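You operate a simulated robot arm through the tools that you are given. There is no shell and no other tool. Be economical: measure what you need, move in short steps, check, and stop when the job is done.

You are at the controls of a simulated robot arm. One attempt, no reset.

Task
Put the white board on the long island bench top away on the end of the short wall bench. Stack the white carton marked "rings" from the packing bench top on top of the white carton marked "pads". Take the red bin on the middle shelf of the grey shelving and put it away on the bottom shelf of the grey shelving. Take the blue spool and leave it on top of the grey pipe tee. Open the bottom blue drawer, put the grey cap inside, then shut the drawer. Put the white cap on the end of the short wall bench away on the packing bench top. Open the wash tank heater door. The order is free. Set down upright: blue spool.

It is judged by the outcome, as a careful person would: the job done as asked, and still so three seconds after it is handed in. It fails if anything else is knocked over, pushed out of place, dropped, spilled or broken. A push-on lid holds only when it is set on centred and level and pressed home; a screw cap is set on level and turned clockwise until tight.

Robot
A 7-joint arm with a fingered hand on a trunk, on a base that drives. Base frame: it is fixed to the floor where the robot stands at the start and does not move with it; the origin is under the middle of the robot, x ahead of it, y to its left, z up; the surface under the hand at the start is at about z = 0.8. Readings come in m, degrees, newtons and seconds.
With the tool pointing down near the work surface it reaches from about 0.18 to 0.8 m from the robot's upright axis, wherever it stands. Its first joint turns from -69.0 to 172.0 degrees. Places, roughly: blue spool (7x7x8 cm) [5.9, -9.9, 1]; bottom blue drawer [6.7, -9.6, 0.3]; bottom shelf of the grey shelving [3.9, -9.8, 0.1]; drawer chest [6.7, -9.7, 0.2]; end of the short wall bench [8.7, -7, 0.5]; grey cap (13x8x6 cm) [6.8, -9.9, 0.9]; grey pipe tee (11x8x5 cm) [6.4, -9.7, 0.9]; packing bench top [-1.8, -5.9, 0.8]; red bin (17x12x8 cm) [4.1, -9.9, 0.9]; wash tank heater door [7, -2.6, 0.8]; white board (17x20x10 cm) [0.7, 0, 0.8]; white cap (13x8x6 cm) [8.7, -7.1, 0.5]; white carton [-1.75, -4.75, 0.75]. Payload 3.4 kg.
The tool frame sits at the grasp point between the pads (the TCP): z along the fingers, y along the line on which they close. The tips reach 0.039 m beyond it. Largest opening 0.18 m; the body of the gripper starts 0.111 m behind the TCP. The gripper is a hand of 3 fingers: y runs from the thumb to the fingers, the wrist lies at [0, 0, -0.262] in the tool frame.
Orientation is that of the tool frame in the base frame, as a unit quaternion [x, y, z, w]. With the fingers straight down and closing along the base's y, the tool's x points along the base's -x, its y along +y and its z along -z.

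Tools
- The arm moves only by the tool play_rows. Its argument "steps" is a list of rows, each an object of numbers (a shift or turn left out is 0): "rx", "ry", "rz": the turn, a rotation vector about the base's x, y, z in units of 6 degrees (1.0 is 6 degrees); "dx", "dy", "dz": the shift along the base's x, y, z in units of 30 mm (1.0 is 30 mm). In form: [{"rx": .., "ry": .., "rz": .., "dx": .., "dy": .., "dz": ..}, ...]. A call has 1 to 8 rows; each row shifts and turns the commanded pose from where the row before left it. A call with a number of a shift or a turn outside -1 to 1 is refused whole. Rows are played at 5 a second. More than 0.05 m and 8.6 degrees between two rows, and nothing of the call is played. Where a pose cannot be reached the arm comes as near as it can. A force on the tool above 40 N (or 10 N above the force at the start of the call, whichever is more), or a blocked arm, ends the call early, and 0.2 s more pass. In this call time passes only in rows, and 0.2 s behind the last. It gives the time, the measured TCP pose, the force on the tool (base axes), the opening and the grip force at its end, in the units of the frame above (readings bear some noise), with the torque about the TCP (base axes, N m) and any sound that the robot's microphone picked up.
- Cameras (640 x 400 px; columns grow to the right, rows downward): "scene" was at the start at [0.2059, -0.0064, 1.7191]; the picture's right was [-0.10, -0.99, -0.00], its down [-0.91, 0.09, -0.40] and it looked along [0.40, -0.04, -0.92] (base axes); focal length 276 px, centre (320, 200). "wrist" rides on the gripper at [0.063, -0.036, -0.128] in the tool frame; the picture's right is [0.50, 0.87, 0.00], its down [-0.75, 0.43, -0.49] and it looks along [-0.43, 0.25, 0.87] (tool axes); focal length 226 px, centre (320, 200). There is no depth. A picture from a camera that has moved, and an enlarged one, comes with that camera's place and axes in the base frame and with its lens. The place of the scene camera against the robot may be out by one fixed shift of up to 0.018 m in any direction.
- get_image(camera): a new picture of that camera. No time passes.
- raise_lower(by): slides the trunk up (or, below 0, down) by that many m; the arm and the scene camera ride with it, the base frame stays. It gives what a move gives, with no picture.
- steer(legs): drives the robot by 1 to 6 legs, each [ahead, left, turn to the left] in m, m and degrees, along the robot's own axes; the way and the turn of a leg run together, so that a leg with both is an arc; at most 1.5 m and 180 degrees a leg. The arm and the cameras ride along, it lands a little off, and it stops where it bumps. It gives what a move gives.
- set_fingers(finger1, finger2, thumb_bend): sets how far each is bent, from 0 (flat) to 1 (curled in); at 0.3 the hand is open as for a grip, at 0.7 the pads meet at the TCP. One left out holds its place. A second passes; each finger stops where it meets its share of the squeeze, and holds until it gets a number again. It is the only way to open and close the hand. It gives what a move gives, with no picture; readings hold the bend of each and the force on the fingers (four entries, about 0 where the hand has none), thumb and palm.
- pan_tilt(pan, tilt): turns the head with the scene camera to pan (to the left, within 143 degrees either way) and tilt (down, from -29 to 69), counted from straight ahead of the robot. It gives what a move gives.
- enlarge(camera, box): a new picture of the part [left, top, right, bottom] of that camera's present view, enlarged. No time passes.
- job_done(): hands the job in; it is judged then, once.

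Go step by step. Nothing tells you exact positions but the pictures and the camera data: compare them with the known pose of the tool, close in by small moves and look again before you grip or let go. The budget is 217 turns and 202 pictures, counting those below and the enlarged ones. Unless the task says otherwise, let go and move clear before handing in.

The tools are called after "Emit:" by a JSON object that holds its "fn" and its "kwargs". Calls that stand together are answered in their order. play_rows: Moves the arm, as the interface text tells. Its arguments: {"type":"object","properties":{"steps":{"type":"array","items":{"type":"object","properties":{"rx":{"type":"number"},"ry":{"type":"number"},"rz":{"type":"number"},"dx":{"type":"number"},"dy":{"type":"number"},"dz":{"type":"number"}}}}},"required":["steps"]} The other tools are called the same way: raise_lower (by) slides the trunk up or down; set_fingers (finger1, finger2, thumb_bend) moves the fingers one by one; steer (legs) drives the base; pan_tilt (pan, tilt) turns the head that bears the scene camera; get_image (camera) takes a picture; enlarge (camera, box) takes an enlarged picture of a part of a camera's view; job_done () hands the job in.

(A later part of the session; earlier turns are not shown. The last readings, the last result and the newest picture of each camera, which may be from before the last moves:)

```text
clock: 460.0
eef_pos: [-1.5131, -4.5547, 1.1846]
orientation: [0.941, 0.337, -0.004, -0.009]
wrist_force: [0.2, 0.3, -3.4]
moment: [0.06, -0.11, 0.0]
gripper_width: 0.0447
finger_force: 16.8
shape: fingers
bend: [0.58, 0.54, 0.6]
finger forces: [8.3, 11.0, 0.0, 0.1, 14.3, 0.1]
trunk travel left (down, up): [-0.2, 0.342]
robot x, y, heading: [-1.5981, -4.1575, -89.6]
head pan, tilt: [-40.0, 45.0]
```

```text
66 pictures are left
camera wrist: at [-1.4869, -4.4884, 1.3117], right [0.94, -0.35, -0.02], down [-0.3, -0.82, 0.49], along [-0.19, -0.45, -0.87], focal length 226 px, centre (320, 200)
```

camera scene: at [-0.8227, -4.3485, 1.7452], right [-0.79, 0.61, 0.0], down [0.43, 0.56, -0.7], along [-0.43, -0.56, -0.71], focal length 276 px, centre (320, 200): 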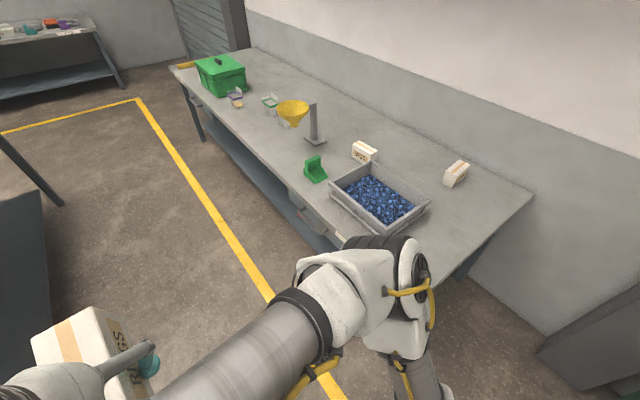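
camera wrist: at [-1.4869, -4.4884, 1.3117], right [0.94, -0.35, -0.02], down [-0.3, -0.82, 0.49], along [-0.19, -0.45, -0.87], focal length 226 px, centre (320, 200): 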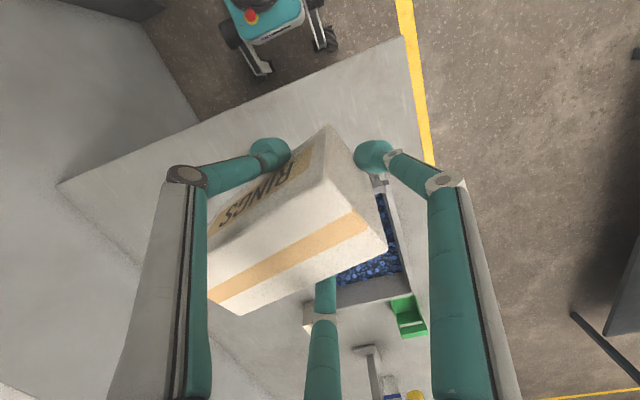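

Turn the last 20° and move over PADS (TCP target about (-1.969, -4.776)).

Emit:
{"fn": "play_rows", "kwargs": {"steps": [{"dx": -1, "dy": -0.5, "rz": -0.85, "dz": -0.4}, {"dx": -1, "dy": -0.5, "rz": -0.85, "dz": -0.4}, {"dx": -1, "dy": -0.5, "rz": -0.85, "dz": -0.4}, {"dx": -1, "dy": -0.5, "rz": -0.85, "dz": -0.4}, {"dx": -1, "dy": -0.5, "dz": -0.4}, {"dx": -1, "dy": -0.5, "dz": -0.4}, {"dx": -1, "dy": -0.5, "dz": -0.4}, {"dx": -1, "dy": -0.5, "dz": -0.4}]}}

Emit:
{"fn": "play_rows", "kwargs": {"steps": [{"dx": -1, "dy": -0.4, "dz": -0.3}, {"dx": -1, "dy": -0.4, "dz": -0.3}, {"dx": -1, "dy": -0.4, "dz": -0.3}, {"dx": -1, "dy": -0.4, "dz": -0.3}, {"dx": -1, "dy": -0.4, "dz": -0.3}, {"dx": -0.6, "dy": -0.4, "dz": -0.2}]}}

Emit:
{"fn": "get_image", "kwargs": {"camera": "wrist"}}

Emit:
{"fn": "enlarge", "kwargs": {"camera": "scene", "box": [200, 80, 500, 280]}}

```text
clock: 461.8
eef_pos: [-1.754, -4.6731, 1.0874]
orientation: [0.986, 0.165, -0.003, -0.011]
wrist_force: [0.1, 0.1, -2.6]
moment: [0.02, -0.13, -0.04]
gripper_width: 0.0446
finger_force: 16.7
shape: fingers
bend: [0.58, 0.54, 0.6]
finger forces: [8.5, 10.9, 0.1, 0.0, 13.9, 0.1]
trunk travel left (down, up): [-0.2, 0.342]
robot x, y, heading: [-1.5985, -4.1577, -89.9]
head pan, tilt: [-40.0, 45.0]
```

```text
clock: 463.2
eef_pos: [-1.9221, -4.7452, 1.0375]
orientation: [0.986, 0.165, -0.004, -0.011]
wrist_force: [0.0, -0.4, -4.1]
moment: [0.03, -0.11, 0.02]
gripper_width: 0.0441
finger_force: 16.3
shape: fingers
bend: [0.58, 0.54, 0.6]
finger forces: [8.3, 10.9, 0.0, 0.1, 14.0, 0.0]
trunk travel left (down, up): [-0.2, 0.342]
robot x, y, heading: [-1.5999, -4.1577, -89.7]
head pan, tilt: [-40.0, 45.0]
```

```text
65 pictures are left
camera wrist: at [-1.8747, -4.6925, 1.1633], right [0.76, -0.65, -0.02], down [-0.56, -0.67, 0.49], along [-0.33, -0.36, -0.87], focal length 226 px, centre (320, 200)
```

wrist: 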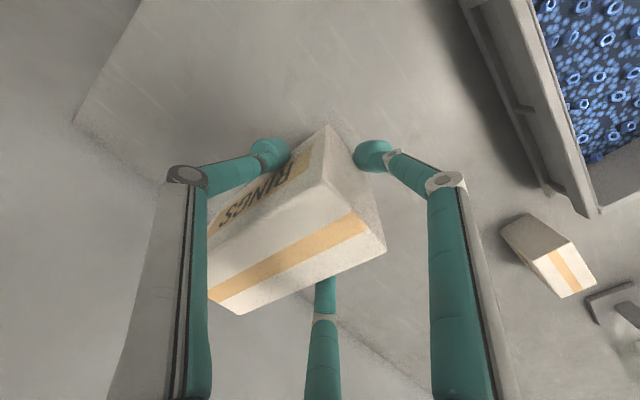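

```text
2.00 times, centred on (350, 180) of scene
camera zoom: at [-1.6613, -4.3672, 1.7449], right [-0.77, 0.64, 0.0], down [0.46, 0.55, -0.7], along [-0.45, -0.54, -0.71], focal length 552 px, centre (260, 240)
```

zoom: 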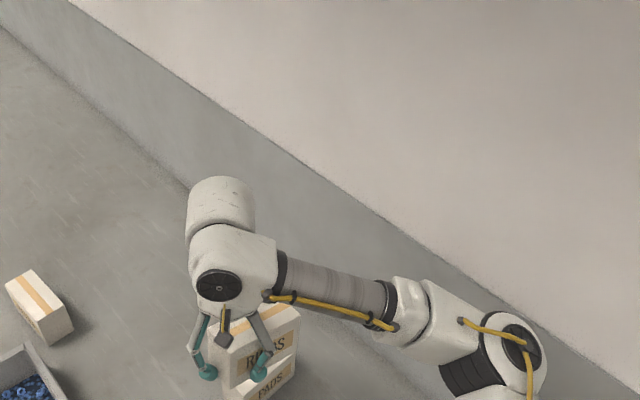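

Now both cartons are in view. I'll make the last shift and lower part way.

Emit:
{"fn": "play_rows", "kwargs": {"steps": [{"dx": -0.8, "dy": -0.5, "dz": -0.7}, {"dx": -0.75, "dy": -0.5, "dz": -0.7}, {"dz": -0.5}]}}

Emit:
{"fn": "enlarge", "kwargs": {"camera": "scene", "box": [280, 200, 380, 300]}}

```text
clock: 464.0
eef_pos: [-1.9688, -4.7742, 0.979]
orientation: [0.986, 0.166, -0.004, -0.01]
wrist_force: [-0.1, -0.1, -2.8]
moment: [0.01, -0.16, -0.01]
gripper_width: 0.0439
finger_force: 16.4
shape: fingers
bend: [0.58, 0.54, 0.6]
finger forces: [8.3, 10.9, 0.0, 0.1, 13.9, 0.0]
trunk travel left (down, up): [-0.2, 0.342]
robot x, y, heading: [-1.5996, -4.162, -90.3]
head pan, tilt: [-40.0, 45.0]
```

```text
4.00 times, centred on (330, 250) of scene
camera zoom: at [-1.6622, -4.3674, 1.7449], right [-0.77, 0.64, 0.0], down [0.46, 0.55, -0.7], along [-0.45, -0.54, -0.71], focal length 1104 px, centre (280, 0)
```

zoom: 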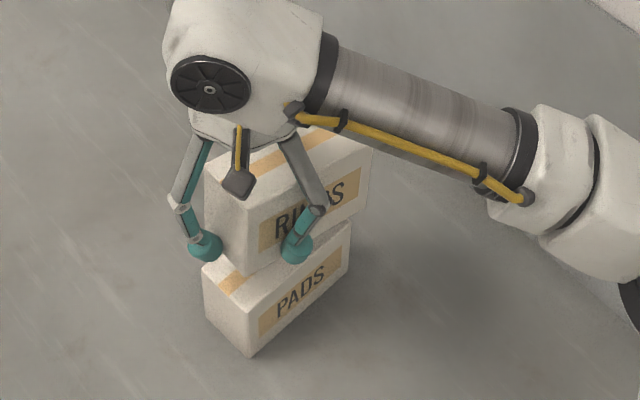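

Well aligned. Lowering gently onto PADS.

Emit:
{"fn": "play_rows", "kwargs": {"steps": [{"dz": -0.5}, {"dz": -0.4}, {"dz": -0.2}, {"dz": -0.15}, {"dz": -0.15}, {"dz": -0.15}]}}

Emit:
{"fn": "enlarge", "kwargs": {"camera": "scene", "box": [280, 200, 380, 300]}}

```text
clock: 465.4
eef_pos: [-1.9652, -4.774, 0.9369]
orientation: [0.986, 0.166, -0.005, -0.006]
wrist_force: [-0.1, -0.3, 14.0]
moment: [-0.2, 0.15, -0.02]
gripper_width: 0.0433
finger_force: 18.9
shape: fingers
bend: [0.58, 0.55, 0.6]
finger forces: [8.4, 12.4, 0.1, 0.0, 16.2, 0.0]
trunk travel left (down, up): [-0.2, 0.342]
robot x, y, heading: [-1.6049, -4.1575, -89.9]
head pan, tilt: [-40.0, 45.0]
```

```text
4.00 times, centred on (330, 250) of scene
camera zoom: at [-1.6579, -4.3623, 1.7461], right [-0.77, 0.64, 0.0], down [0.46, 0.54, -0.7], along [-0.45, -0.54, -0.71], focal length 1104 px, centre (280, 0)
```

zoom: 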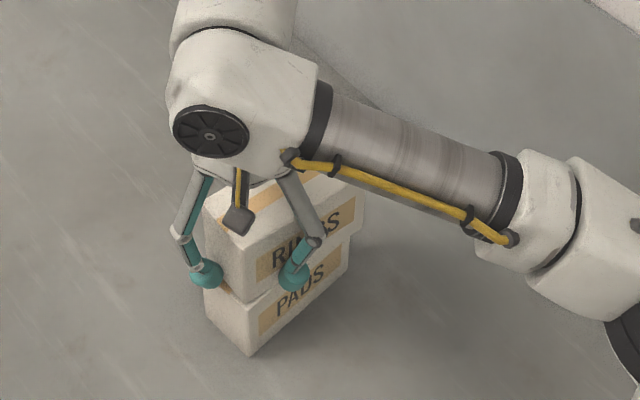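

Stacked flush. I'll release and rise.

Emit:
{"fn": "set_fingers", "kwargs": {"finger1": 0.4, "finger2": 0.4, "thumb_bend": 0.4}}

Emit:
{"fn": "play_rows", "kwargs": {"steps": [{"dz": 0.7}, {"dz": 1}, {"dz": 1}, {"dz": 1}, {"dz": 1}, {"dz": 1}, {"dy": 1}, {"dy": 1}]}}

Emit:
{"fn": "enlarge", "kwargs": {"camera": "scene", "box": [260, 180, 400, 300]}}

```text
clock: 466.4
eef_pos: [-1.9657, -4.7754, 0.9339]
orientation: [0.986, 0.166, -0.004, -0.01]
wrist_force: [-0.2, -0.2, -0.4]
moment: [0.03, 0.0, 0.02]
gripper_width: 0.1123
finger_force: 0.0
shape: fingers
bend: [0.4, 0.4, 0.4]
finger forces: [0.1, 0.1, 0.1, 0.1, 0.0, 0.0]
trunk travel left (down, up): [-0.2, 0.342]
robot x, y, heading: [-1.5979, -4.1641, -89.6]
head pan, tilt: [-40.0, 45.0]
```

```text
clock: 468.2
eef_pos: [-1.9684, -4.7162, 1.1031]
orientation: [0.986, 0.165, -0.003, -0.01]
wrist_force: [0.5, 0.6, 0.0]
moment: [-0.01, 0.0, -0.01]
gripper_width: 0.1124
finger_force: 0.1
shape: fingers
bend: [0.4, 0.4, 0.4]
finger forces: [0.1, 0.0, 0.0, 0.0, 0.1, 0.0]
trunk travel left (down, up): [-0.2, 0.342]
robot x, y, heading: [-1.5999, -4.1602, -90.1]
head pan, tilt: [-40.0, 45.0]
```

```text
3.33 times, centred on (330, 240) of scene
camera zoom: at [-1.6625, -4.3639, 1.7454], right [-0.77, 0.64, 0.0], down [0.46, 0.55, -0.7], along [-0.45, -0.54, -0.71], focal length 920 px, centre (287, 67)
```

zoom: 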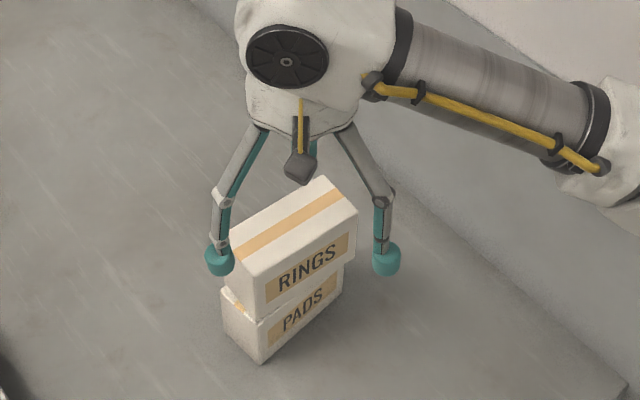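

RINGS is stacked neatly on PADS. Next the red bin: I'll centre the hand and drive out, down the aisle and toward the grey shelving.

Emit:
{"fn": "play_rows", "kwargs": {"steps": [{"dx": 1, "dy": 0.2}, {"dx": 1, "dy": 0.2}, {"dx": 1, "dy": 0.2}, {"dx": 1}, {"dx": 1}, {"dx": 1}, {"dx": 1}, {"dx": 1}]}}

Emit:
{"fn": "steer", "kwargs": {"legs": [[0, 0.85, 0], [1.5, 0, 0], [1.5, 0, 0], [0.55, 0, 0], [0, 0, 90], [1.5, 0, 0]]}}

Emit:
{"fn": "steer", "kwargs": {"legs": [[1.5, 0, 0], [1.5, 0, 0], [0.2, -0.5, 0], [0, 0, -90]]}}

Emit:
{"fn": "pan_tilt", "kwargs": {"pan": 0, "tilt": 25}}

Emit:
{"fn": "get_image", "kwargs": {"camera": "scene"}}

```text
clock: 470.0
eef_pos: [-1.7248, -4.6975, 1.1051]
orientation: [0.986, 0.165, -0.004, -0.011]
wrist_force: [0.9, -0.2, 0.1]
moment: [-0.03, -0.01, 0.01]
gripper_width: 0.1122
finger_force: 0.0
shape: fingers
bend: [0.4, 0.4, 0.4]
finger forces: [0.0, 0.0, 0.1, 0.0, 0.0, 0.0]
trunk travel left (down, up): [-0.2, 0.342]
robot x, y, heading: [-1.5985, -4.1599, -90.0]
head pan, tilt: [-40.0, 45.0]
```

```text
clock: 502.2
eef_pos: [1.2221, -7.9305, 1.1054]
orientation: [0.599, 0.8, -0.01, -0.004]
wrist_force: [0.7, 0.2, 0.2]
moment: [-0.01, -0.02, 0.01]
gripper_width: 0.1122
finger_force: 0.0
shape: fingers
bend: [0.4, 0.4, 0.4]
finger forces: [0.1, 0.0, 0.0, 0.0, 0.0, 0.1]
trunk travel left (down, up): [-0.2, 0.342]
robot x, y, heading: [0.6951, -7.7759, -2.5]
head pan, tilt: [-40.0, 45.0]
```

```text
clock: 523.1
eef_pos: [3.6627, -9.0141, 1.1074]
orientation: [0.992, 0.125, -0.007, -0.008]
wrist_force: [0.4, -0.5, 0.2]
moment: [0.0, 0.03, 0.01]
gripper_width: 0.1121
finger_force: 0.0
shape: fingers
bend: [0.4, 0.4, 0.4]
finger forces: [0.0, 0.1, 0.0, 0.0, 0.0, 0.0]
trunk travel left (down, up): [-0.2, 0.342]
robot x, y, heading: [3.8307, -8.4924, -94.5]
head pan, tilt: [-40.0, 45.0]
```

```text
clock: 524.2
eef_pos: [3.6629, -9.0096, 1.1077]
orientation: [0.992, 0.125, -0.008, -0.008]
wrist_force: [-0.6, 0.2, 0.5]
moment: [0.03, 0.01, 0.04]
gripper_width: 0.1123
finger_force: 0.0
shape: fingers
bend: [0.4, 0.4, 0.4]
finger forces: [0.0, 0.1, 0.0, 0.1, 0.0, 0.0]
trunk travel left (down, up): [-0.2, 0.342]
robot x, y, heading: [3.8316, -8.4955, -94.4]
head pan, tilt: [0.0, 25.0]
```

```text
60 pictures are left
camera scene: at [3.8013, -8.726, 1.7759], right [-1.0, 0.08, 0.0], down [0.04, 0.43, -0.9], along [-0.07, -0.9, -0.43], focal length 276 px, centre (320, 200)
```

scene: 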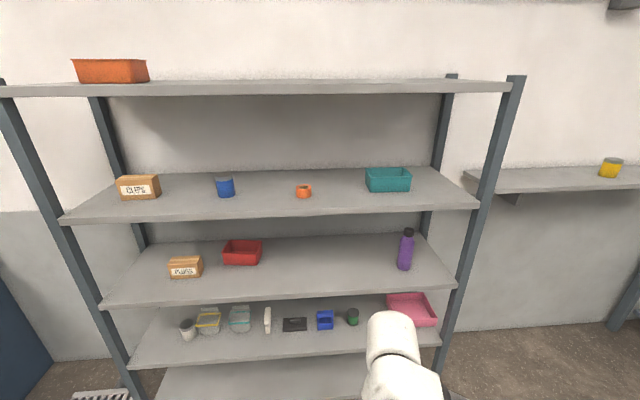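

The red bin sits on the middle shelf near (4.12, -9.92), its front wall around y ≈ -9.86. I'll tilt the hand 45° forward, thumb in front and fingers to go inside the front wall, then drive nearer.

Emit:
{"fn": "play_rows", "kwargs": {"steps": [{"rz": -0.8}, {"rz": -0.8}, {"rz": -0.8}, {"rx": -1}, {"rx": -1}, {"rx": -1}, {"rx": -1}, {"rx": -1}]}}

Emit:
{"fn": "play_rows", "kwargs": {"steps": [{"rx": -1}, {"rx": -1}, {"rx": -0.5}]}}

Emit:
{"fn": "steer", "kwargs": {"legs": [[0, 0.36, 4.4], [0.35, 0, 0]]}}

Emit:
{"fn": "get_image", "kwargs": {"camera": "wrist"}}

Emit:
{"fn": "get_image", "kwargs": {"camera": "scene"}}

```text
clock: 526.0
eef_pos: [3.6627, -9.0106, 1.1091]
orientation: [0.968, -0.002, -0.006, 0.25]
wrist_force: [0.4, 0.4, 0.6]
moment: [0.02, 0.0, 0.01]
gripper_width: 0.1122
finger_force: 0.0
shape: fingers
bend: [0.4, 0.4, 0.4]
finger forces: [0.1, 0.0, 0.0, 0.0, 0.1, 0.0]
trunk travel left (down, up): [-0.2, 0.342]
robot x, y, heading: [3.8265, -8.4914, -94.5]
head pan, tilt: [0.0, 25.0]
```

```text
clock: 526.8
eef_pos: [3.6609, -9.0089, 1.109]
orientation: [0.937, -0.002, -0.007, 0.35]
wrist_force: [0.1, 0.2, 0.1]
moment: [-0.02, 0.0, 0.04]
gripper_width: 0.1123
finger_force: 0.1
shape: fingers
bend: [0.4, 0.4, 0.4]
finger forces: [0.0, 0.1, 0.0, 0.0, 0.0, 0.0]
out of reach, approached as far as the arm can: row 3
trunk travel left (down, up): [-0.2, 0.342]
robot x, y, heading: [3.8253, -8.4914, -94.8]
head pan, tilt: [0.0, 25.0]
```

```text
clock: 531.0
eef_pos: [4.0711, -9.3873, 1.1086]
orientation: [0.936, 0.038, 0.007, 0.35]
wrist_force: [-0.5, -0.9, -0.2]
moment: [0.03, 0.0, 0.01]
gripper_width: 0.1123
finger_force: 0.0
shape: fingers
bend: [0.4, 0.4, 0.4]
finger forces: [0.0, 0.0, 0.0, 0.0, 0.0, 0.0]
trunk travel left (down, up): [-0.2, 0.342]
robot x, y, heading: [4.1892, -8.8587, -89.6]
head pan, tilt: [0.0, 25.0]
```

```text
59 pictures are left
camera wrist: at [4.1238, -9.271, 1.1798], right [0.55, -0.61, 0.56], down [-0.74, -0.06, 0.67], along [-0.37, -0.79, -0.49], focal length 226 px, centre (320, 200)
```

wrist: 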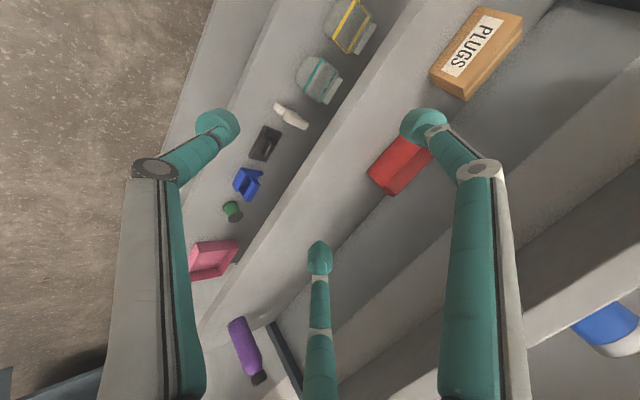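

```text
58 pictures are left
camera scene: at [4.1865, -9.091, 1.7759], right [-1.0, -0.01, 0.0], down [0.0, 0.43, -0.9], along [0.01, -0.9, -0.43], focal length 276 px, centre (320, 200)
```

scene: 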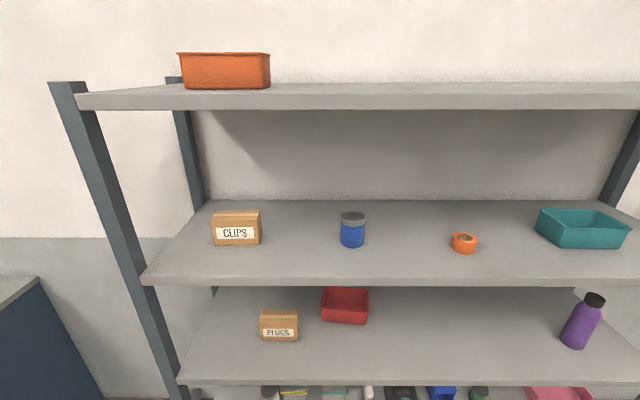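

Emit:
{"fn": "set_fingers", "kwargs": {"finger1": 0.45, "finger2": 0.45, "thumb_bend": 0.5}}

Emit:
{"fn": "play_rows", "kwargs": {"steps": [{"dz": -1, "rz": -0.7, "dx": 0.5}, {"dz": -1, "dx": 0.5}, {"dz": -1}]}}

Emit:
{"fn": "steer", "kwargs": {"legs": [[0.3, 0, -0.4]]}}

Emit:
{"fn": "get_image", "kwargs": {"camera": "wrist"}}

```text
clock: 532.0
eef_pos: [4.0715, -9.384, 1.1102]
orientation: [0.935, 0.037, 0.008, 0.352]
wrist_force: [0.2, -0.7, -0.2]
moment: [0.0, 0.02, 0.0]
gripper_width: 0.0835
finger_force: 0.1
shape: fingers
bend: [0.45, 0.45, 0.5]
finger forces: [0.0, 0.0, 0.0, 0.1, 0.1, 0.0]
trunk travel left (down, up): [-0.2, 0.342]
robot x, y, heading: [4.1861, -8.8604, -89.7]
head pan, tilt: [0.0, 25.0]
```

```text
clock: 532.8
eef_pos: [4.1015, -9.4085, 1.031]
orientation: [0.937, 0.002, -0.006, 0.35]
wrist_force: [0.3, 0.5, 1.3]
moment: [-0.02, -0.02, 0.01]
gripper_width: 0.0833
finger_force: 0.0
shape: fingers
bend: [0.45, 0.45, 0.5]
finger forces: [0.0, 0.0, 0.0, 0.0, 0.1, 0.0]
out of reach, approached as far as the arm can: row 1, 2, 3
trunk travel left (down, up): [-0.2, 0.342]
robot x, y, heading: [4.1873, -8.8581, -89.5]
head pan, tilt: [0.0, 25.0]
```

```text
clock: 534.8
eef_pos: [4.1013, -9.7058, 1.0317]
orientation: [0.937, -0.002, -0.007, 0.35]
wrist_force: [0.4, 0.8, 0.4]
moment: [0.06, 0.0, 0.01]
gripper_width: 0.0832
finger_force: 0.0
shape: fingers
bend: [0.45, 0.45, 0.5]
finger forces: [0.0, 0.1, 0.1, 0.0, 0.0, 0.0]
trunk travel left (down, up): [-0.2, 0.342]
robot x, y, heading: [4.1858, -9.1541, -90.5]
head pan, tilt: [0.0, 25.0]
```

```text
57 pictures are left
camera wrist: at [4.1628, -9.595, 1.1023], right [0.5, -0.66, 0.56], down [-0.74, 0.0, 0.67], along [-0.44, -0.75, -0.49], focal length 226 px, centre (320, 200)
```

wrist: 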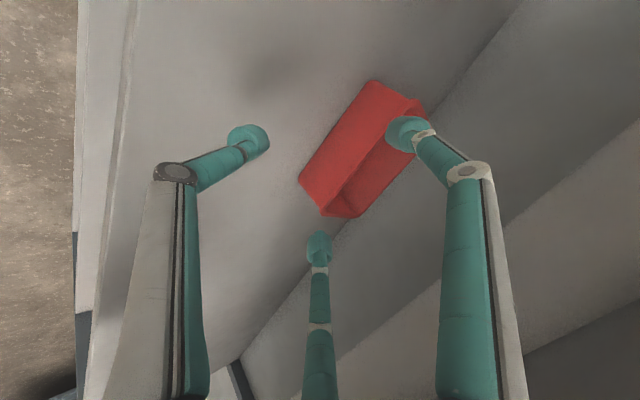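

The bin's front wall centre is at about (4.095, -9.868), rim z ≈ 0.95, yawed about 9°. I'll move over it, with fingers to the inside and thumb outside, then go down.

Emit:
{"fn": "set_fingers", "kwargs": {"thumb_bend": 0.4}}

Emit:
{"fn": "play_rows", "kwargs": {"steps": [{"dy": -1, "rz": -0.5}, {"dy": -1, "rz": -0.5}, {"dy": -1, "rz": -0.5}, {"dy": -1}, {"dy": -0.9, "dx": -0.1}]}}

Emit:
{"fn": "get_image", "kwargs": {"camera": "wrist"}}

```text
clock: 535.8
eef_pos: [4.1013, -9.7022, 1.0322]
orientation: [0.936, -0.002, -0.008, 0.352]
wrist_force: [0.0, -0.6, 0.5]
moment: [-0.03, 0.0, 0.02]
gripper_width: 0.103
finger_force: 0.0
shape: fingers
bend: [0.45, 0.45, 0.4]
finger forces: [0.0, 0.0, 0.1, 0.0, 0.1, 0.0]
trunk travel left (down, up): [-0.2, 0.342]
robot x, y, heading: [4.1894, -9.157, -90.1]
head pan, tilt: [0.0, 25.0]
```

```text
clock: 537.2
eef_pos: [4.1389, -9.8278, 1.023]
orientation: [0.932, -0.013, -0.031, 0.361]
wrist_force: [-0.8, -0.6, -1.6]
moment: [-0.02, 0.01, -0.01]
gripper_width: 0.1027
finger_force: 0.1
shape: fingers
bend: [0.45, 0.45, 0.4]
finger forces: [0.1, 0.1, 0.0, 0.1, 0.0, 0.1]
trunk travel left (down, up): [-0.2, 0.342]
robot x, y, heading: [4.1869, -9.1496, -90.1]
head pan, tilt: [0.0, 25.0]
stopped in row 5: the arm was blocked; the commanded pose is now the measured one
```

```text
56 pictures are left
camera wrist: at [4.2087, -9.7167, 1.0887], right [0.5, -0.66, 0.56], down [-0.72, 0.04, 0.69], along [-0.48, -0.75, -0.46], focal length 226 px, centre (320, 200)
```

wrist: 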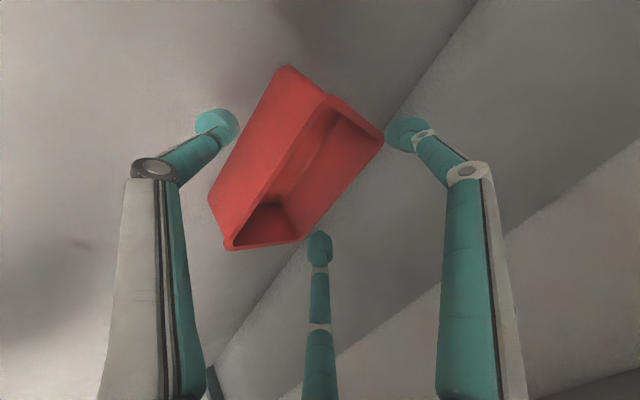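

The arm was blocked by something, probably the upper shelf edge. I'll look.

Emit:
{"fn": "get_image", "kwargs": {"camera": "scene"}}

```text
55 pictures are left
camera scene: at [4.1708, -9.3968, 1.7751], right [-1.0, 0.0, -0.01], down [0.01, 0.44, -0.9], along [0.0, -0.9, -0.44], focal length 276 px, centre (320, 200)
```

scene: 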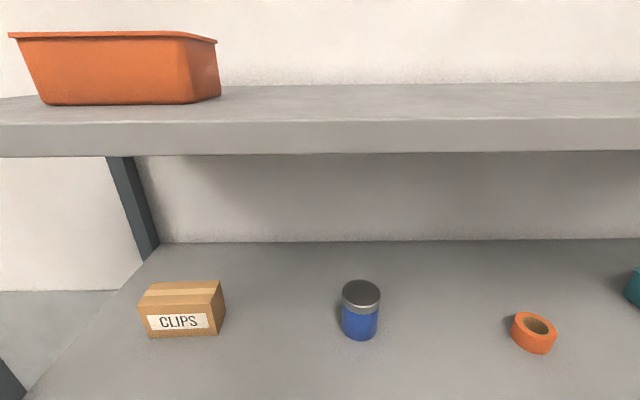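

I'll retract, lower the trunk so the forearm comes in below the upper shelf, and approach again.

Emit:
{"fn": "play_rows", "kwargs": {"steps": [{"dy": 1, "dx": -0.3}, {"dy": 1, "dx": -0.3}, {"dy": 1, "dx": -0.3}, {"dy": 1}, {"dy": 1}, {"dy": 1, "dz": 0.5}, {"dy": 1, "dz": 1}, {"dz": 1}]}}

Emit:
{"fn": "raise_lower", "kwargs": {"by": -0.16}}

Emit:
{"fn": "pan_tilt", "kwargs": {"pan": 0, "tilt": 55}}

Emit:
{"fn": "get_image", "kwargs": {"camera": "scene"}}

```text
clock: 539.0
eef_pos: [4.1186, -9.7047, 1.0609]
orientation: [0.929, -0.01, -0.031, 0.368]
wrist_force: [1.1, -0.1, -0.3]
moment: [0.01, 0.05, 0.01]
gripper_width: 0.103
finger_force: 0.1
shape: fingers
bend: [0.45, 0.45, 0.4]
finger forces: [0.1, 0.0, 0.1, 0.0, 0.1, 0.0]
out of reach, approached as far as the arm can: row 4, 5, 6, 7
trunk travel left (down, up): [-0.2, 0.342]
robot x, y, heading: [4.1914, -9.1496, -90.1]
head pan, tilt: [0.0, 25.0]
```

```text
clock: 539.9
eef_pos: [4.1165, -9.7224, 0.968]
orientation: [0.936, -0.013, -0.026, 0.35]
wrist_force: [3.3, -4.8, 15.7]
moment: [-0.19, -0.25, -0.03]
gripper_width: 0.0806
finger_force: 8.4
shape: fingers
bend: [0.45, 0.45, 0.53]
finger forces: [0.0, 0.0, 0.0, 0.0, 16.8, 0.0]
trunk travel left (down, up): [-0.131, 0.411]
robot x, y, heading: [4.1936, -9.1525, -90.4]
head pan, tilt: [0.0, 25.0]
stopped: the force on the tool passed its limit at 49 N (the readings are from after the stop); the commanded pose is now the measured one
```

```text
clock: 540.9
eef_pos: [4.1155, -9.7209, 0.9679]
orientation: [0.937, -0.012, -0.026, 0.348]
wrist_force: [1.4, -1.0, 24.2]
moment: [0.11, -0.15, 0.0]
gripper_width: 0.0802
finger_force: 12.3
shape: fingers
bend: [0.45, 0.45, 0.52]
finger forces: [0.1, 0.0, 0.0, 0.0, 24.5, 0.1]
trunk travel left (down, up): [-0.131, 0.411]
robot x, y, heading: [4.189, -9.155, -90.4]
head pan, tilt: [0.0, 55.0]
```

```text
54 pictures are left
camera scene: at [4.1851, -9.4657, 1.6498], right [-1.0, 0.0, 0.0], down [0.0, 0.82, -0.57], along [0.0, -0.57, -0.82], focal length 276 px, centre (320, 200)
```

scene: 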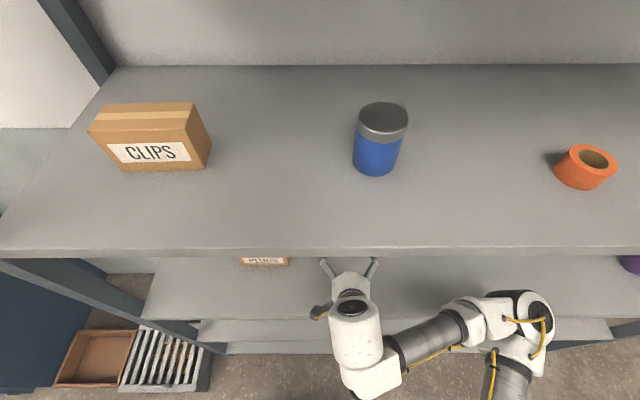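

The thumb grazed the shelf (top at z ≈ 0.895). I'll lift, move the base back so the elbow stays in front of the upper shelf, and reach in with a longer arm.

Emit:
{"fn": "play_rows", "kwargs": {"steps": [{"dz": 1}, {"dz": 1}]}}

Emit:
{"fn": "steer", "kwargs": {"legs": [[-0.18, 0, 0.3]]}}

Emit:
{"fn": "set_fingers", "kwargs": {"thumb_bend": 0.5}}

Emit:
{"fn": "play_rows", "kwargs": {"steps": [{"dy": -1}, {"dy": -1}, {"dy": -1}, {"dy": -1}, {"dy": -1}, {"dy": -1}, {"dy": -1}, {"dy": -1}]}}

Emit:
{"fn": "get_image", "kwargs": {"camera": "wrist"}}

```text
clock: 541.5
eef_pos: [4.1154, -9.7231, 1.0255]
orientation: [0.938, -0.011, -0.027, 0.345]
wrist_force: [0.3, -0.6, 0.3]
moment: [-0.01, 0.03, 0.01]
gripper_width: 0.103
finger_force: 0.0
shape: fingers
bend: [0.45, 0.45, 0.4]
finger forces: [0.0, 0.1, 0.0, 0.0, 0.0, 0.0]
trunk travel left (down, up): [-0.131, 0.411]
robot x, y, heading: [4.1903, -9.1553, -90.2]
head pan, tilt: [0.0, 55.0]
```

```text
clock: 543.0
eef_pos: [4.1175, -9.544, 1.0275]
orientation: [0.938, -0.01, -0.026, 0.346]
wrist_force: [0.5, 0.1, 0.9]
moment: [-0.02, 0.0, 0.0]
gripper_width: 0.1028
finger_force: 0.1
shape: fingers
bend: [0.45, 0.45, 0.4]
finger forces: [0.0, 0.0, 0.0, 0.1, 0.0, 0.0]
trunk travel left (down, up): [-0.131, 0.411]
robot x, y, heading: [4.1917, -8.9724, -89.8]
head pan, tilt: [0.0, 55.0]
```

```text
clock: 544.0
eef_pos: [4.1203, -9.5423, 1.0267]
orientation: [0.937, -0.01, -0.026, 0.348]
wrist_force: [0.0, -0.7, -0.2]
moment: [0.01, -0.01, 0.01]
gripper_width: 0.0833
finger_force: 0.2
shape: fingers
bend: [0.45, 0.45, 0.5]
finger forces: [0.0, 0.1, 0.1, 0.0, 0.0, 0.0]
trunk travel left (down, up): [-0.131, 0.411]
robot x, y, heading: [4.1878, -8.9737, -89.9]
head pan, tilt: [0.0, 55.0]
```

```text
clock: 545.8
eef_pos: [4.1209, -9.7771, 1.0271]
orientation: [0.936, -0.006, -0.028, 0.35]
wrist_force: [-0.2, -0.2, -0.1]
moment: [0.03, 0.0, -0.02]
gripper_width: 0.083
finger_force: 0.0
shape: fingers
bend: [0.45, 0.45, 0.5]
finger forces: [0.1, 0.0, 0.1, 0.0, 0.1, 0.1]
trunk travel left (down, up): [-0.131, 0.411]
robot x, y, heading: [4.192, -8.9718, -90.0]
head pan, tilt: [0.0, 55.0]
```

```text
53 pictures are left
camera wrist: at [4.1889, -9.6675, 1.0963], right [0.51, -0.67, 0.54], down [-0.72, 0.02, 0.69], along [-0.47, -0.74, -0.47], focal length 226 px, centre (320, 200)
```

wrist: 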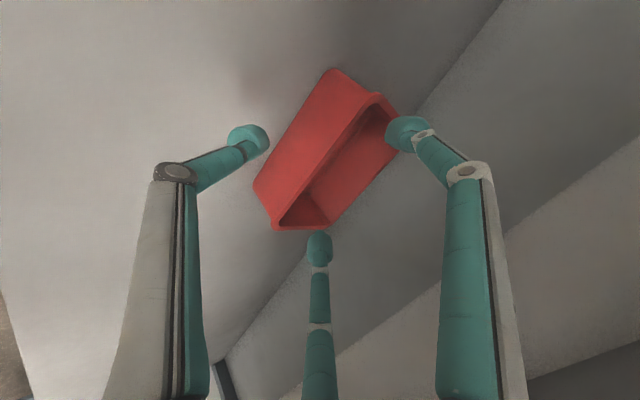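

Emit:
{"fn": "play_rows", "kwargs": {"steps": [{"dx": -0.5, "dy": -0.65}, {"dy": -0.6}, {"dz": -0.7}, {"dz": -0.6}]}}

Emit:
{"fn": "get_image", "kwargs": {"camera": "wrist"}}

```text
clock: 546.8
eef_pos: [4.0942, -9.8205, 0.9983]
orientation: [0.936, -0.012, -0.025, 0.352]
wrist_force: [-0.3, 0.8, 0.6]
moment: [0.02, -0.03, 0.03]
gripper_width: 0.0831
finger_force: 0.0
shape: fingers
bend: [0.45, 0.45, 0.5]
finger forces: [0.0, 0.0, 0.0, 0.0, 0.0, 0.0]
trunk travel left (down, up): [-0.131, 0.411]
robot x, y, heading: [4.1874, -8.9774, -90.0]
head pan, tilt: [0.0, 55.0]
```

```text
52 pictures are left
camera wrist: at [4.1622, -9.7116, 1.0662], right [0.49, -0.67, 0.55], down [-0.73, 0.03, 0.69], along [-0.47, -0.74, -0.48], focal length 226 px, centre (320, 200)
```

wrist: 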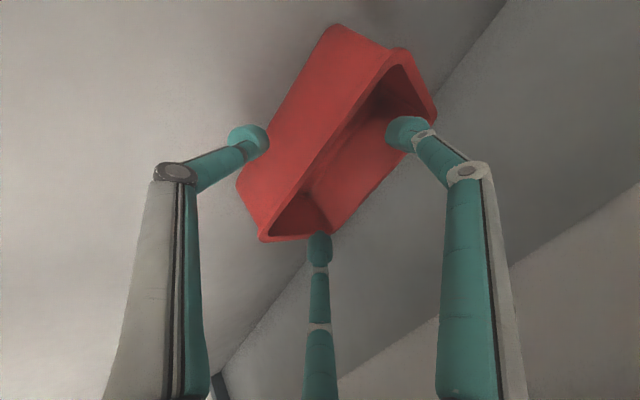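

Emit:
{"fn": "play_rows", "kwargs": {"steps": [{"dx": 0.4, "dy": 0.2, "dz": -0.4}, {"dz": -0.5}, {"dz": -0.25}]}}

Emit:
{"fn": "set_fingers", "kwargs": {"finger1": 0.75, "finger2": 0.75, "thumb_bend": 0.75}}

Emit:
{"fn": "get_image", "kwargs": {"camera": "wrist"}}

```text
clock: 547.6
eef_pos: [4.1147, -9.811, 0.9599]
orientation: [0.936, -0.01, -0.025, 0.352]
wrist_force: [4.4, 3.2, 19.2]
moment: [0.19, -0.37, 0.01]
gripper_width: 0.0715
finger_force: 10.1
shape: fingers
bend: [0.45, 0.45, 0.57]
finger forces: [0.8, 0.0, 0.1, 0.0, 18.9, 0.0]
trunk travel left (down, up): [-0.131, 0.411]
robot x, y, heading: [4.1869, -8.9717, -90.1]
head pan, tilt: [0.0, 55.0]
```

```text
clock: 548.6
eef_pos: [4.1167, -9.814, 0.9534]
orientation: [0.937, -0.01, -0.027, 0.348]
wrist_force: [-0.2, -0.1, -1.1]
moment: [0.04, -0.01, 0.01]
gripper_width: 0.0
finger_force: 14.5
shape: fingers
bend: [0.72, 0.72, 0.72]
finger forces: [8.1, 7.9, 0.0, 0.0, 12.9, 0.0]
trunk travel left (down, up): [-0.131, 0.411]
robot x, y, heading: [4.196, -8.9746, -90.2]
head pan, tilt: [0.0, 55.0]
```

```text
51 pictures are left
camera wrist: at [4.1852, -9.7052, 1.0225], right [0.5, -0.67, 0.54], down [-0.72, 0.02, 0.69], along [-0.48, -0.74, -0.48], focal length 226 px, centre (320, 200)
```

wrist: 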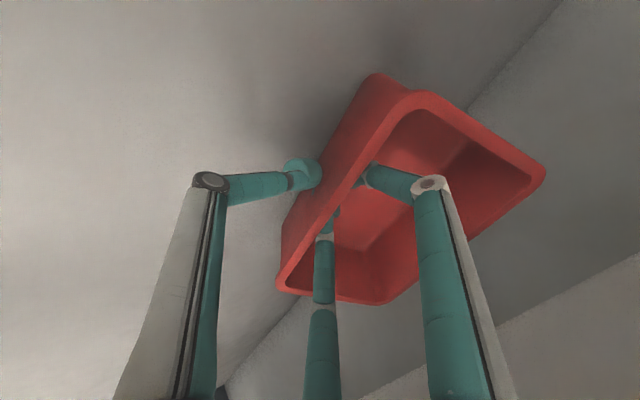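

A solid pinch on the bin's front wall. I'll firm it up, lift slightly and back the base out.

Emit:
{"fn": "set_fingers", "kwargs": {"finger1": 0.9, "finger2": 0.9, "thumb_bend": 0.9}}

Emit:
{"fn": "play_rows", "kwargs": {"steps": [{"dz": 0.5}, {"dz": 0.8}, {"dz": 0.5}]}}

Emit:
{"fn": "get_image", "kwargs": {"camera": "wrist"}}

```text
clock: 549.6
eef_pos: [4.1171, -9.8134, 0.953]
orientation: [0.937, -0.01, -0.027, 0.348]
wrist_force: [0.7, -0.3, -0.1]
moment: [0.06, 0.03, 0.01]
gripper_width: 0.0002
finger_force: 25.3
shape: fingers
bend: [0.72, 0.72, 0.79]
finger forces: [15.9, 15.3, 0.1, 0.1, 19.6, 0.0]
trunk travel left (down, up): [-0.131, 0.411]
robot x, y, heading: [4.1941, -8.9754, -90.1]
head pan, tilt: [0.0, 55.0]
```

```text
clock: 550.4
eef_pos: [4.1173, -9.8135, 1.0064]
orientation: [0.937, -0.009, -0.027, 0.348]
wrist_force: [-0.4, 0.3, -1.4]
moment: [0.08, 0.01, 0.0]
gripper_width: 0.0001
finger_force: 25.3
shape: fingers
bend: [0.72, 0.72, 0.79]
finger forces: [15.9, 15.4, 0.0, 0.1, 19.5, 0.1]
trunk travel left (down, up): [-0.131, 0.411]
robot x, y, heading: [4.1903, -8.9771, -90.2]
head pan, tilt: [0.0, 55.0]
```

```text
50 pictures are left
camera wrist: at [4.1854, -9.7042, 1.0763], right [0.5, -0.67, 0.54], down [-0.72, 0.02, 0.69], along [-0.48, -0.74, -0.48], focal length 226 px, centre (320, 200)
```

wrist: 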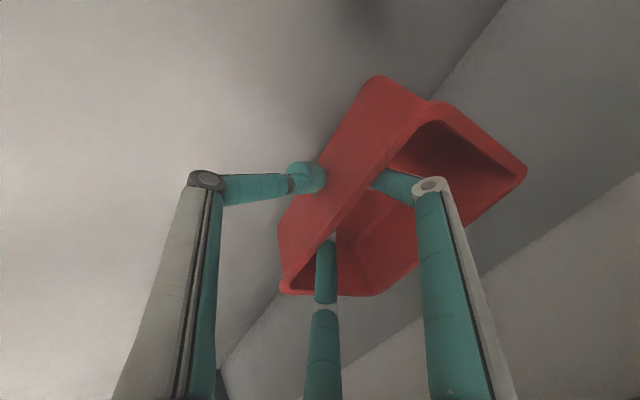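

The bin hangs level enough. Backing out and looking at the bottom shelf.

Emit:
{"fn": "steer", "kwargs": {"legs": [[-0.5, 0, 0.2]]}}

Emit:
{"fn": "raise_lower", "kwargs": {"by": -0.12}}

Emit:
{"fn": "get_image", "kwargs": {"camera": "scene"}}

```text
clock: 553.3
eef_pos: [4.118, -9.3164, 1.0066]
orientation: [0.937, -0.008, -0.026, 0.348]
wrist_force: [-0.1, 0.3, -1.3]
moment: [0.09, -0.03, 0.01]
gripper_width: 0.0
finger_force: 25.2
shape: fingers
bend: [0.72, 0.72, 0.79]
finger forces: [15.9, 15.4, 0.1, 0.0, 19.6, 0.1]
trunk travel left (down, up): [-0.131, 0.411]
robot x, y, heading: [4.19, -8.4742, -89.6]
head pan, tilt: [0.0, 55.0]
```

```text
clock: 554.8
eef_pos: [4.1202, -9.3088, 0.8924]
orientation: [0.936, -0.008, -0.027, 0.351]
wrist_force: [0.1, 0.1, -1.3]
moment: [0.1, 0.0, 0.01]
gripper_width: 0.0
finger_force: 24.9
shape: fingers
bend: [0.72, 0.72, 0.79]
finger forces: [15.9, 15.6, 0.1, 0.0, 19.3, 0.0]
trunk travel left (down, up): [-0.011, 0.531]
robot x, y, heading: [4.1884, -8.4744, -90.2]
head pan, tilt: [0.0, 55.0]
```

```text
49 pictures are left
camera scene: at [4.1875, -9.0029, 1.4711], right [-1.0, 0.0, 0.0], down [0.0, 0.82, -0.57], along [0.0, -0.57, -0.82], focal length 276 px, centre (320, 200)
```

scene: 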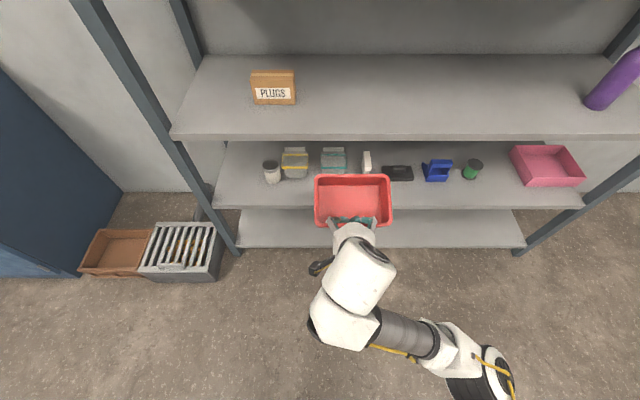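

The bottom shelf is empty, at z ≈ 0.13. I'll lower the bin in front of the shelving in stages.

Emit:
{"fn": "play_rows", "kwargs": {"steps": [{"dz": -1, "dy": 0.5}, {"dz": -1, "dy": 0.5}, {"dz": -1, "dy": 0.5}, {"dz": -1, "dy": 0.5}, {"dz": -1, "dy": 0.5}, {"dz": -1, "dy": 0.5}, {"dz": -1, "dy": 0.5}, {"dz": -1, "dy": 0.5}]}}

Emit:
{"fn": "play_rows", "kwargs": {"steps": [{"dz": -1}, {"dz": -1}, {"dz": -1}, {"dz": -1}, {"dz": -1}, {"dz": -1}, {"dz": -1}, {"dz": -1}]}}

Emit:
{"fn": "play_rows", "kwargs": {"steps": [{"dz": -1}, {"dz": -1}, {"dz": -1}, {"dz": -1}]}}

Emit:
{"fn": "get_image", "kwargs": {"camera": "scene"}}

```text
clock: 556.6
eef_pos: [4.1184, -9.1908, 0.6486]
orientation: [0.936, -0.008, -0.027, 0.35]
wrist_force: [-0.1, 1.3, -1.3]
moment: [0.09, -0.02, 0.04]
gripper_width: 0.0001
finger_force: 25.6
shape: fingers
bend: [0.72, 0.72, 0.79]
finger forces: [16.3, 15.8, 0.0, 0.1, 19.6, 0.0]
trunk travel left (down, up): [-0.011, 0.531]
robot x, y, heading: [4.1904, -8.4785, -89.7]
head pan, tilt: [0.0, 55.0]
```

```text
clock: 558.4
eef_pos: [4.1211, -9.191, 0.4132]
orientation: [0.936, -0.008, -0.027, 0.351]
wrist_force: [0.1, -0.5, -0.8]
moment: [0.07, 0.02, 0.02]
gripper_width: 0.0
finger_force: 26.3
shape: fingers
bend: [0.72, 0.72, 0.79]
finger forces: [16.4, 16.0, 0.1, 0.0, 19.6, 0.1]
trunk travel left (down, up): [-0.011, 0.531]
robot x, y, heading: [4.19, -8.4791, -89.9]
head pan, tilt: [0.0, 55.0]
```

```text
clock: 559.4
eef_pos: [4.12, -9.1903, 0.2904]
orientation: [0.936, -0.008, -0.027, 0.35]
wrist_force: [0.8, -0.2, -1.1]
moment: [0.06, 0.01, 0.01]
gripper_width: 0.0
finger_force: 26.1
shape: fingers
bend: [0.72, 0.72, 0.8]
finger forces: [16.6, 16.3, 0.1, 0.0, 19.7, 0.0]
trunk travel left (down, up): [-0.011, 0.531]
robot x, y, heading: [4.1875, -8.4766, -89.8]
head pan, tilt: [0.0, 55.0]
```

```text
48 pictures are left
camera scene: at [4.1885, -9.0015, 1.4713], right [-1.0, 0.0, 0.0], down [0.0, 0.82, -0.57], along [0.0, -0.57, -0.82], focal length 276 px, centre (320, 200)
```

scene: 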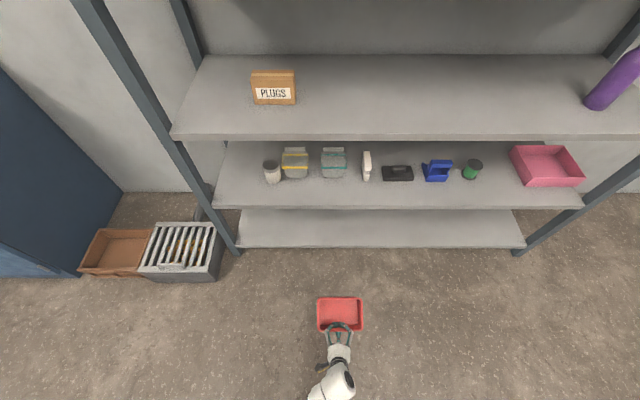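

Low enough now. I'll drop another 4 cm and drive the bin in over the bottom shelf.

Emit:
{"fn": "play_rows", "kwargs": {"steps": [{"dz": -0.7}, {"dz": -0.7}]}}

Emit:
{"fn": "steer", "kwargs": {"legs": [[0.52, 0, 0]]}}

Emit:
{"fn": "get_image", "kwargs": {"camera": "wrist"}}

Emit:
{"fn": "pan_tilt", "kwargs": {"pan": 0, "tilt": 69}}

Emit:
{"fn": "get_image", "kwargs": {"camera": "scene"}}

```text
clock: 560.0
eef_pos: [4.1206, -9.1904, 0.2498]
orientation: [0.936, -0.007, -0.027, 0.351]
wrist_force: [0.1, 1.0, -0.6]
moment: [0.05, 0.01, 0.01]
gripper_width: 0.0
finger_force: 26.6
shape: fingers
bend: [0.72, 0.72, 0.8]
finger forces: [16.8, 16.5, 0.0, 0.1, 19.8, 0.0]
trunk travel left (down, up): [-0.011, 0.531]
robot x, y, heading: [4.1901, -8.4784, -89.8]
head pan, tilt: [0.0, 55.0]
```

```text
clock: 563.0
eef_pos: [4.1116, -9.7045, 0.2488]
orientation: [0.936, -0.013, -0.028, 0.35]
wrist_force: [0.6, 0.9, -1.5]
moment: [0.03, 0.0, 0.0]
gripper_width: 0.0001
finger_force: 26.7
shape: fingers
bend: [0.72, 0.72, 0.8]
finger forces: [17.0, 16.6, 0.1, 0.0, 19.9, 0.1]
trunk travel left (down, up): [-0.011, 0.531]
robot x, y, heading: [4.1873, -8.9954, -90.3]
head pan, tilt: [0.0, 55.0]
```

```text
47 pictures are left
camera wrist: at [4.1812, -9.5966, 0.3183], right [0.5, -0.68, 0.55], down [-0.72, 0.03, 0.69], along [-0.48, -0.74, -0.47], focal length 226 px, centre (320, 200)
```

wrist: 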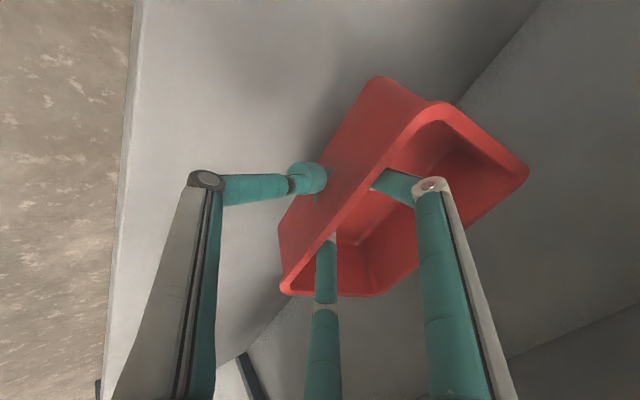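

```text
clock: 563.8
eef_pos: [4.1128, -9.7036, 0.2529]
orientation: [0.935, -0.012, -0.03, 0.352]
wrist_force: [0.5, -0.5, -0.5]
moment: [0.06, -0.02, -0.04]
gripper_width: 0.0
finger_force: 26.3
shape: fingers
bend: [0.72, 0.72, 0.8]
finger forces: [16.9, 16.5, 0.1, 0.0, 19.9, 0.1]
trunk travel left (down, up): [-0.011, 0.531]
robot x, y, heading: [4.1871, -8.9899, -90.4]
head pan, tilt: [0.0, 68.8]
```

```text
46 pictures are left
camera scene: at [4.1824, -9.5008, 1.456], right [-1.0, 0.01, 0.0], down [0.01, 0.93, -0.36], along [0.0, -0.36, -0.93], focal length 276 px, centre (320, 200)
```

scene: 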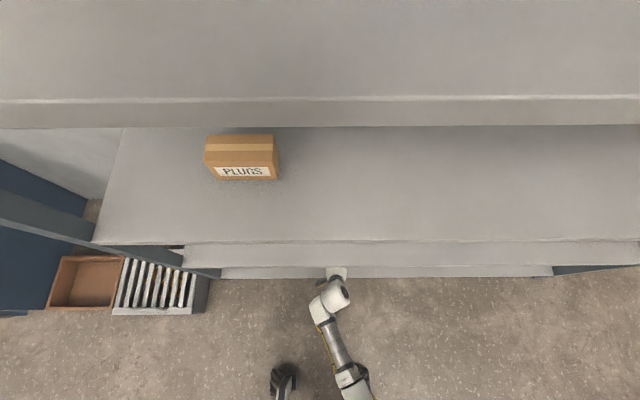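

The bin is over the bottom shelf, about 9 cm in from its front edge. Lowering gently.

Emit:
{"fn": "play_rows", "kwargs": {"steps": [{"dz": -0.7}, {"dz": -0.5}, {"dz": -0.4}, {"dz": -0.3}, {"dz": -0.3}, {"dz": -0.3}]}}

Emit:
{"fn": "get_image", "kwargs": {"camera": "wrist"}}

```text
clock: 565.2
eef_pos: [4.1117, -9.706, 0.1819]
orientation: [0.934, -0.012, -0.029, 0.356]
wrist_force: [-0.5, 3.7, 16.4]
moment: [-0.43, 0.02, -0.04]
gripper_width: 0.0
finger_force: 29.9
shape: fingers
bend: [0.72, 0.72, 0.82]
finger forces: [20.7, 20.1, 0.0, 0.1, 18.5, 0.0]
trunk travel left (down, up): [-0.011, 0.531]
robot x, y, heading: [4.1867, -8.9947, -90.5]
head pan, tilt: [0.0, 68.8]
```

```text
45 pictures are left
camera wrist: at [4.181, -9.5965, 0.2487], right [0.5, -0.67, 0.55], down [-0.72, 0.03, 0.69], along [-0.48, -0.74, -0.47], focal length 226 px, centre (320, 200)
```

wrist: 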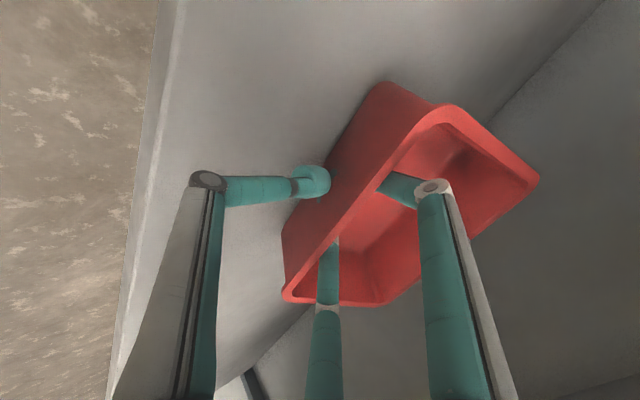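

Contact. I'll release, lift out of the bin along the hand axis, and back away.

Emit:
{"fn": "set_fingers", "kwargs": {"finger1": 0.5, "finger2": 0.5, "thumb_bend": 0.55}}

Emit:
{"fn": "play_rows", "kwargs": {"steps": [{"dz": 0.8}, {"dz": 0.9}, {"dz": 0.8, "dy": 0.2}]}}

Emit:
{"fn": "steer", "kwargs": {"legs": [[-0.45, 0, 0.4]]}}

Emit:
{"fn": "get_image", "kwargs": {"camera": "wrist"}}

```text
clock: 566.2
eef_pos: [4.1105, -9.705, 0.1804]
orientation: [0.935, -0.012, -0.03, 0.354]
wrist_force: [-2.4, -4.2, 20.6]
moment: [-0.55, 0.13, -0.06]
gripper_width: 0.0437
finger_force: 11.5
shape: fingers
bend: [0.5, 0.5, 0.67]
finger forces: [0.9, 1.2, 0.0, 0.0, 20.6, 0.0]
trunk travel left (down, up): [-0.011, 0.531]
robot x, y, heading: [4.1858, -8.9938, -90.2]
head pan, tilt: [0.0, 68.8]
```

```text
clock: 567.0
eef_pos: [4.1111, -9.6982, 0.2508]
orientation: [0.936, -0.012, -0.03, 0.351]
wrist_force: [-0.3, -0.2, -0.2]
moment: [0.0, 0.01, 0.04]
gripper_width: 0.0629
finger_force: 0.1
shape: fingers
bend: [0.5, 0.5, 0.55]
finger forces: [0.1, 0.1, 0.0, 0.0, 0.1, 0.1]
trunk travel left (down, up): [-0.011, 0.531]
robot x, y, heading: [4.1889, -8.9923, -90.5]
head pan, tilt: [0.0, 68.8]
```

```text
clock: 569.7
eef_pos: [4.1207, -9.2467, 0.2524]
orientation: [0.935, -0.007, -0.026, 0.352]
wrist_force: [0.5, -0.3, -0.3]
moment: [0.02, 0.0, 0.0]
gripper_width: 0.0631
finger_force: 0.1
shape: fingers
bend: [0.5, 0.5, 0.55]
finger forces: [0.0, 0.1, 0.1, 0.0, 0.1, 0.0]
trunk travel left (down, up): [-0.011, 0.531]
robot x, y, heading: [4.1866, -8.5387, -89.6]
head pan, tilt: [0.0, 68.8]
```

```text
44 pictures are left
camera wrist: at [4.1885, -9.1371, 0.3209], right [0.5, -0.67, 0.55], down [-0.72, 0.02, 0.69], along [-0.47, -0.74, -0.47], focal length 226 px, centre (320, 200)
```

wrist: 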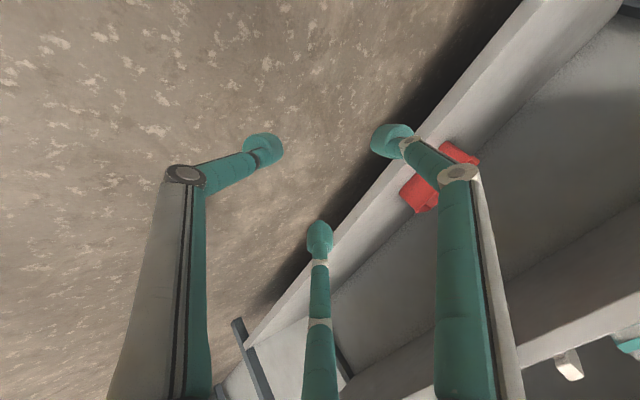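

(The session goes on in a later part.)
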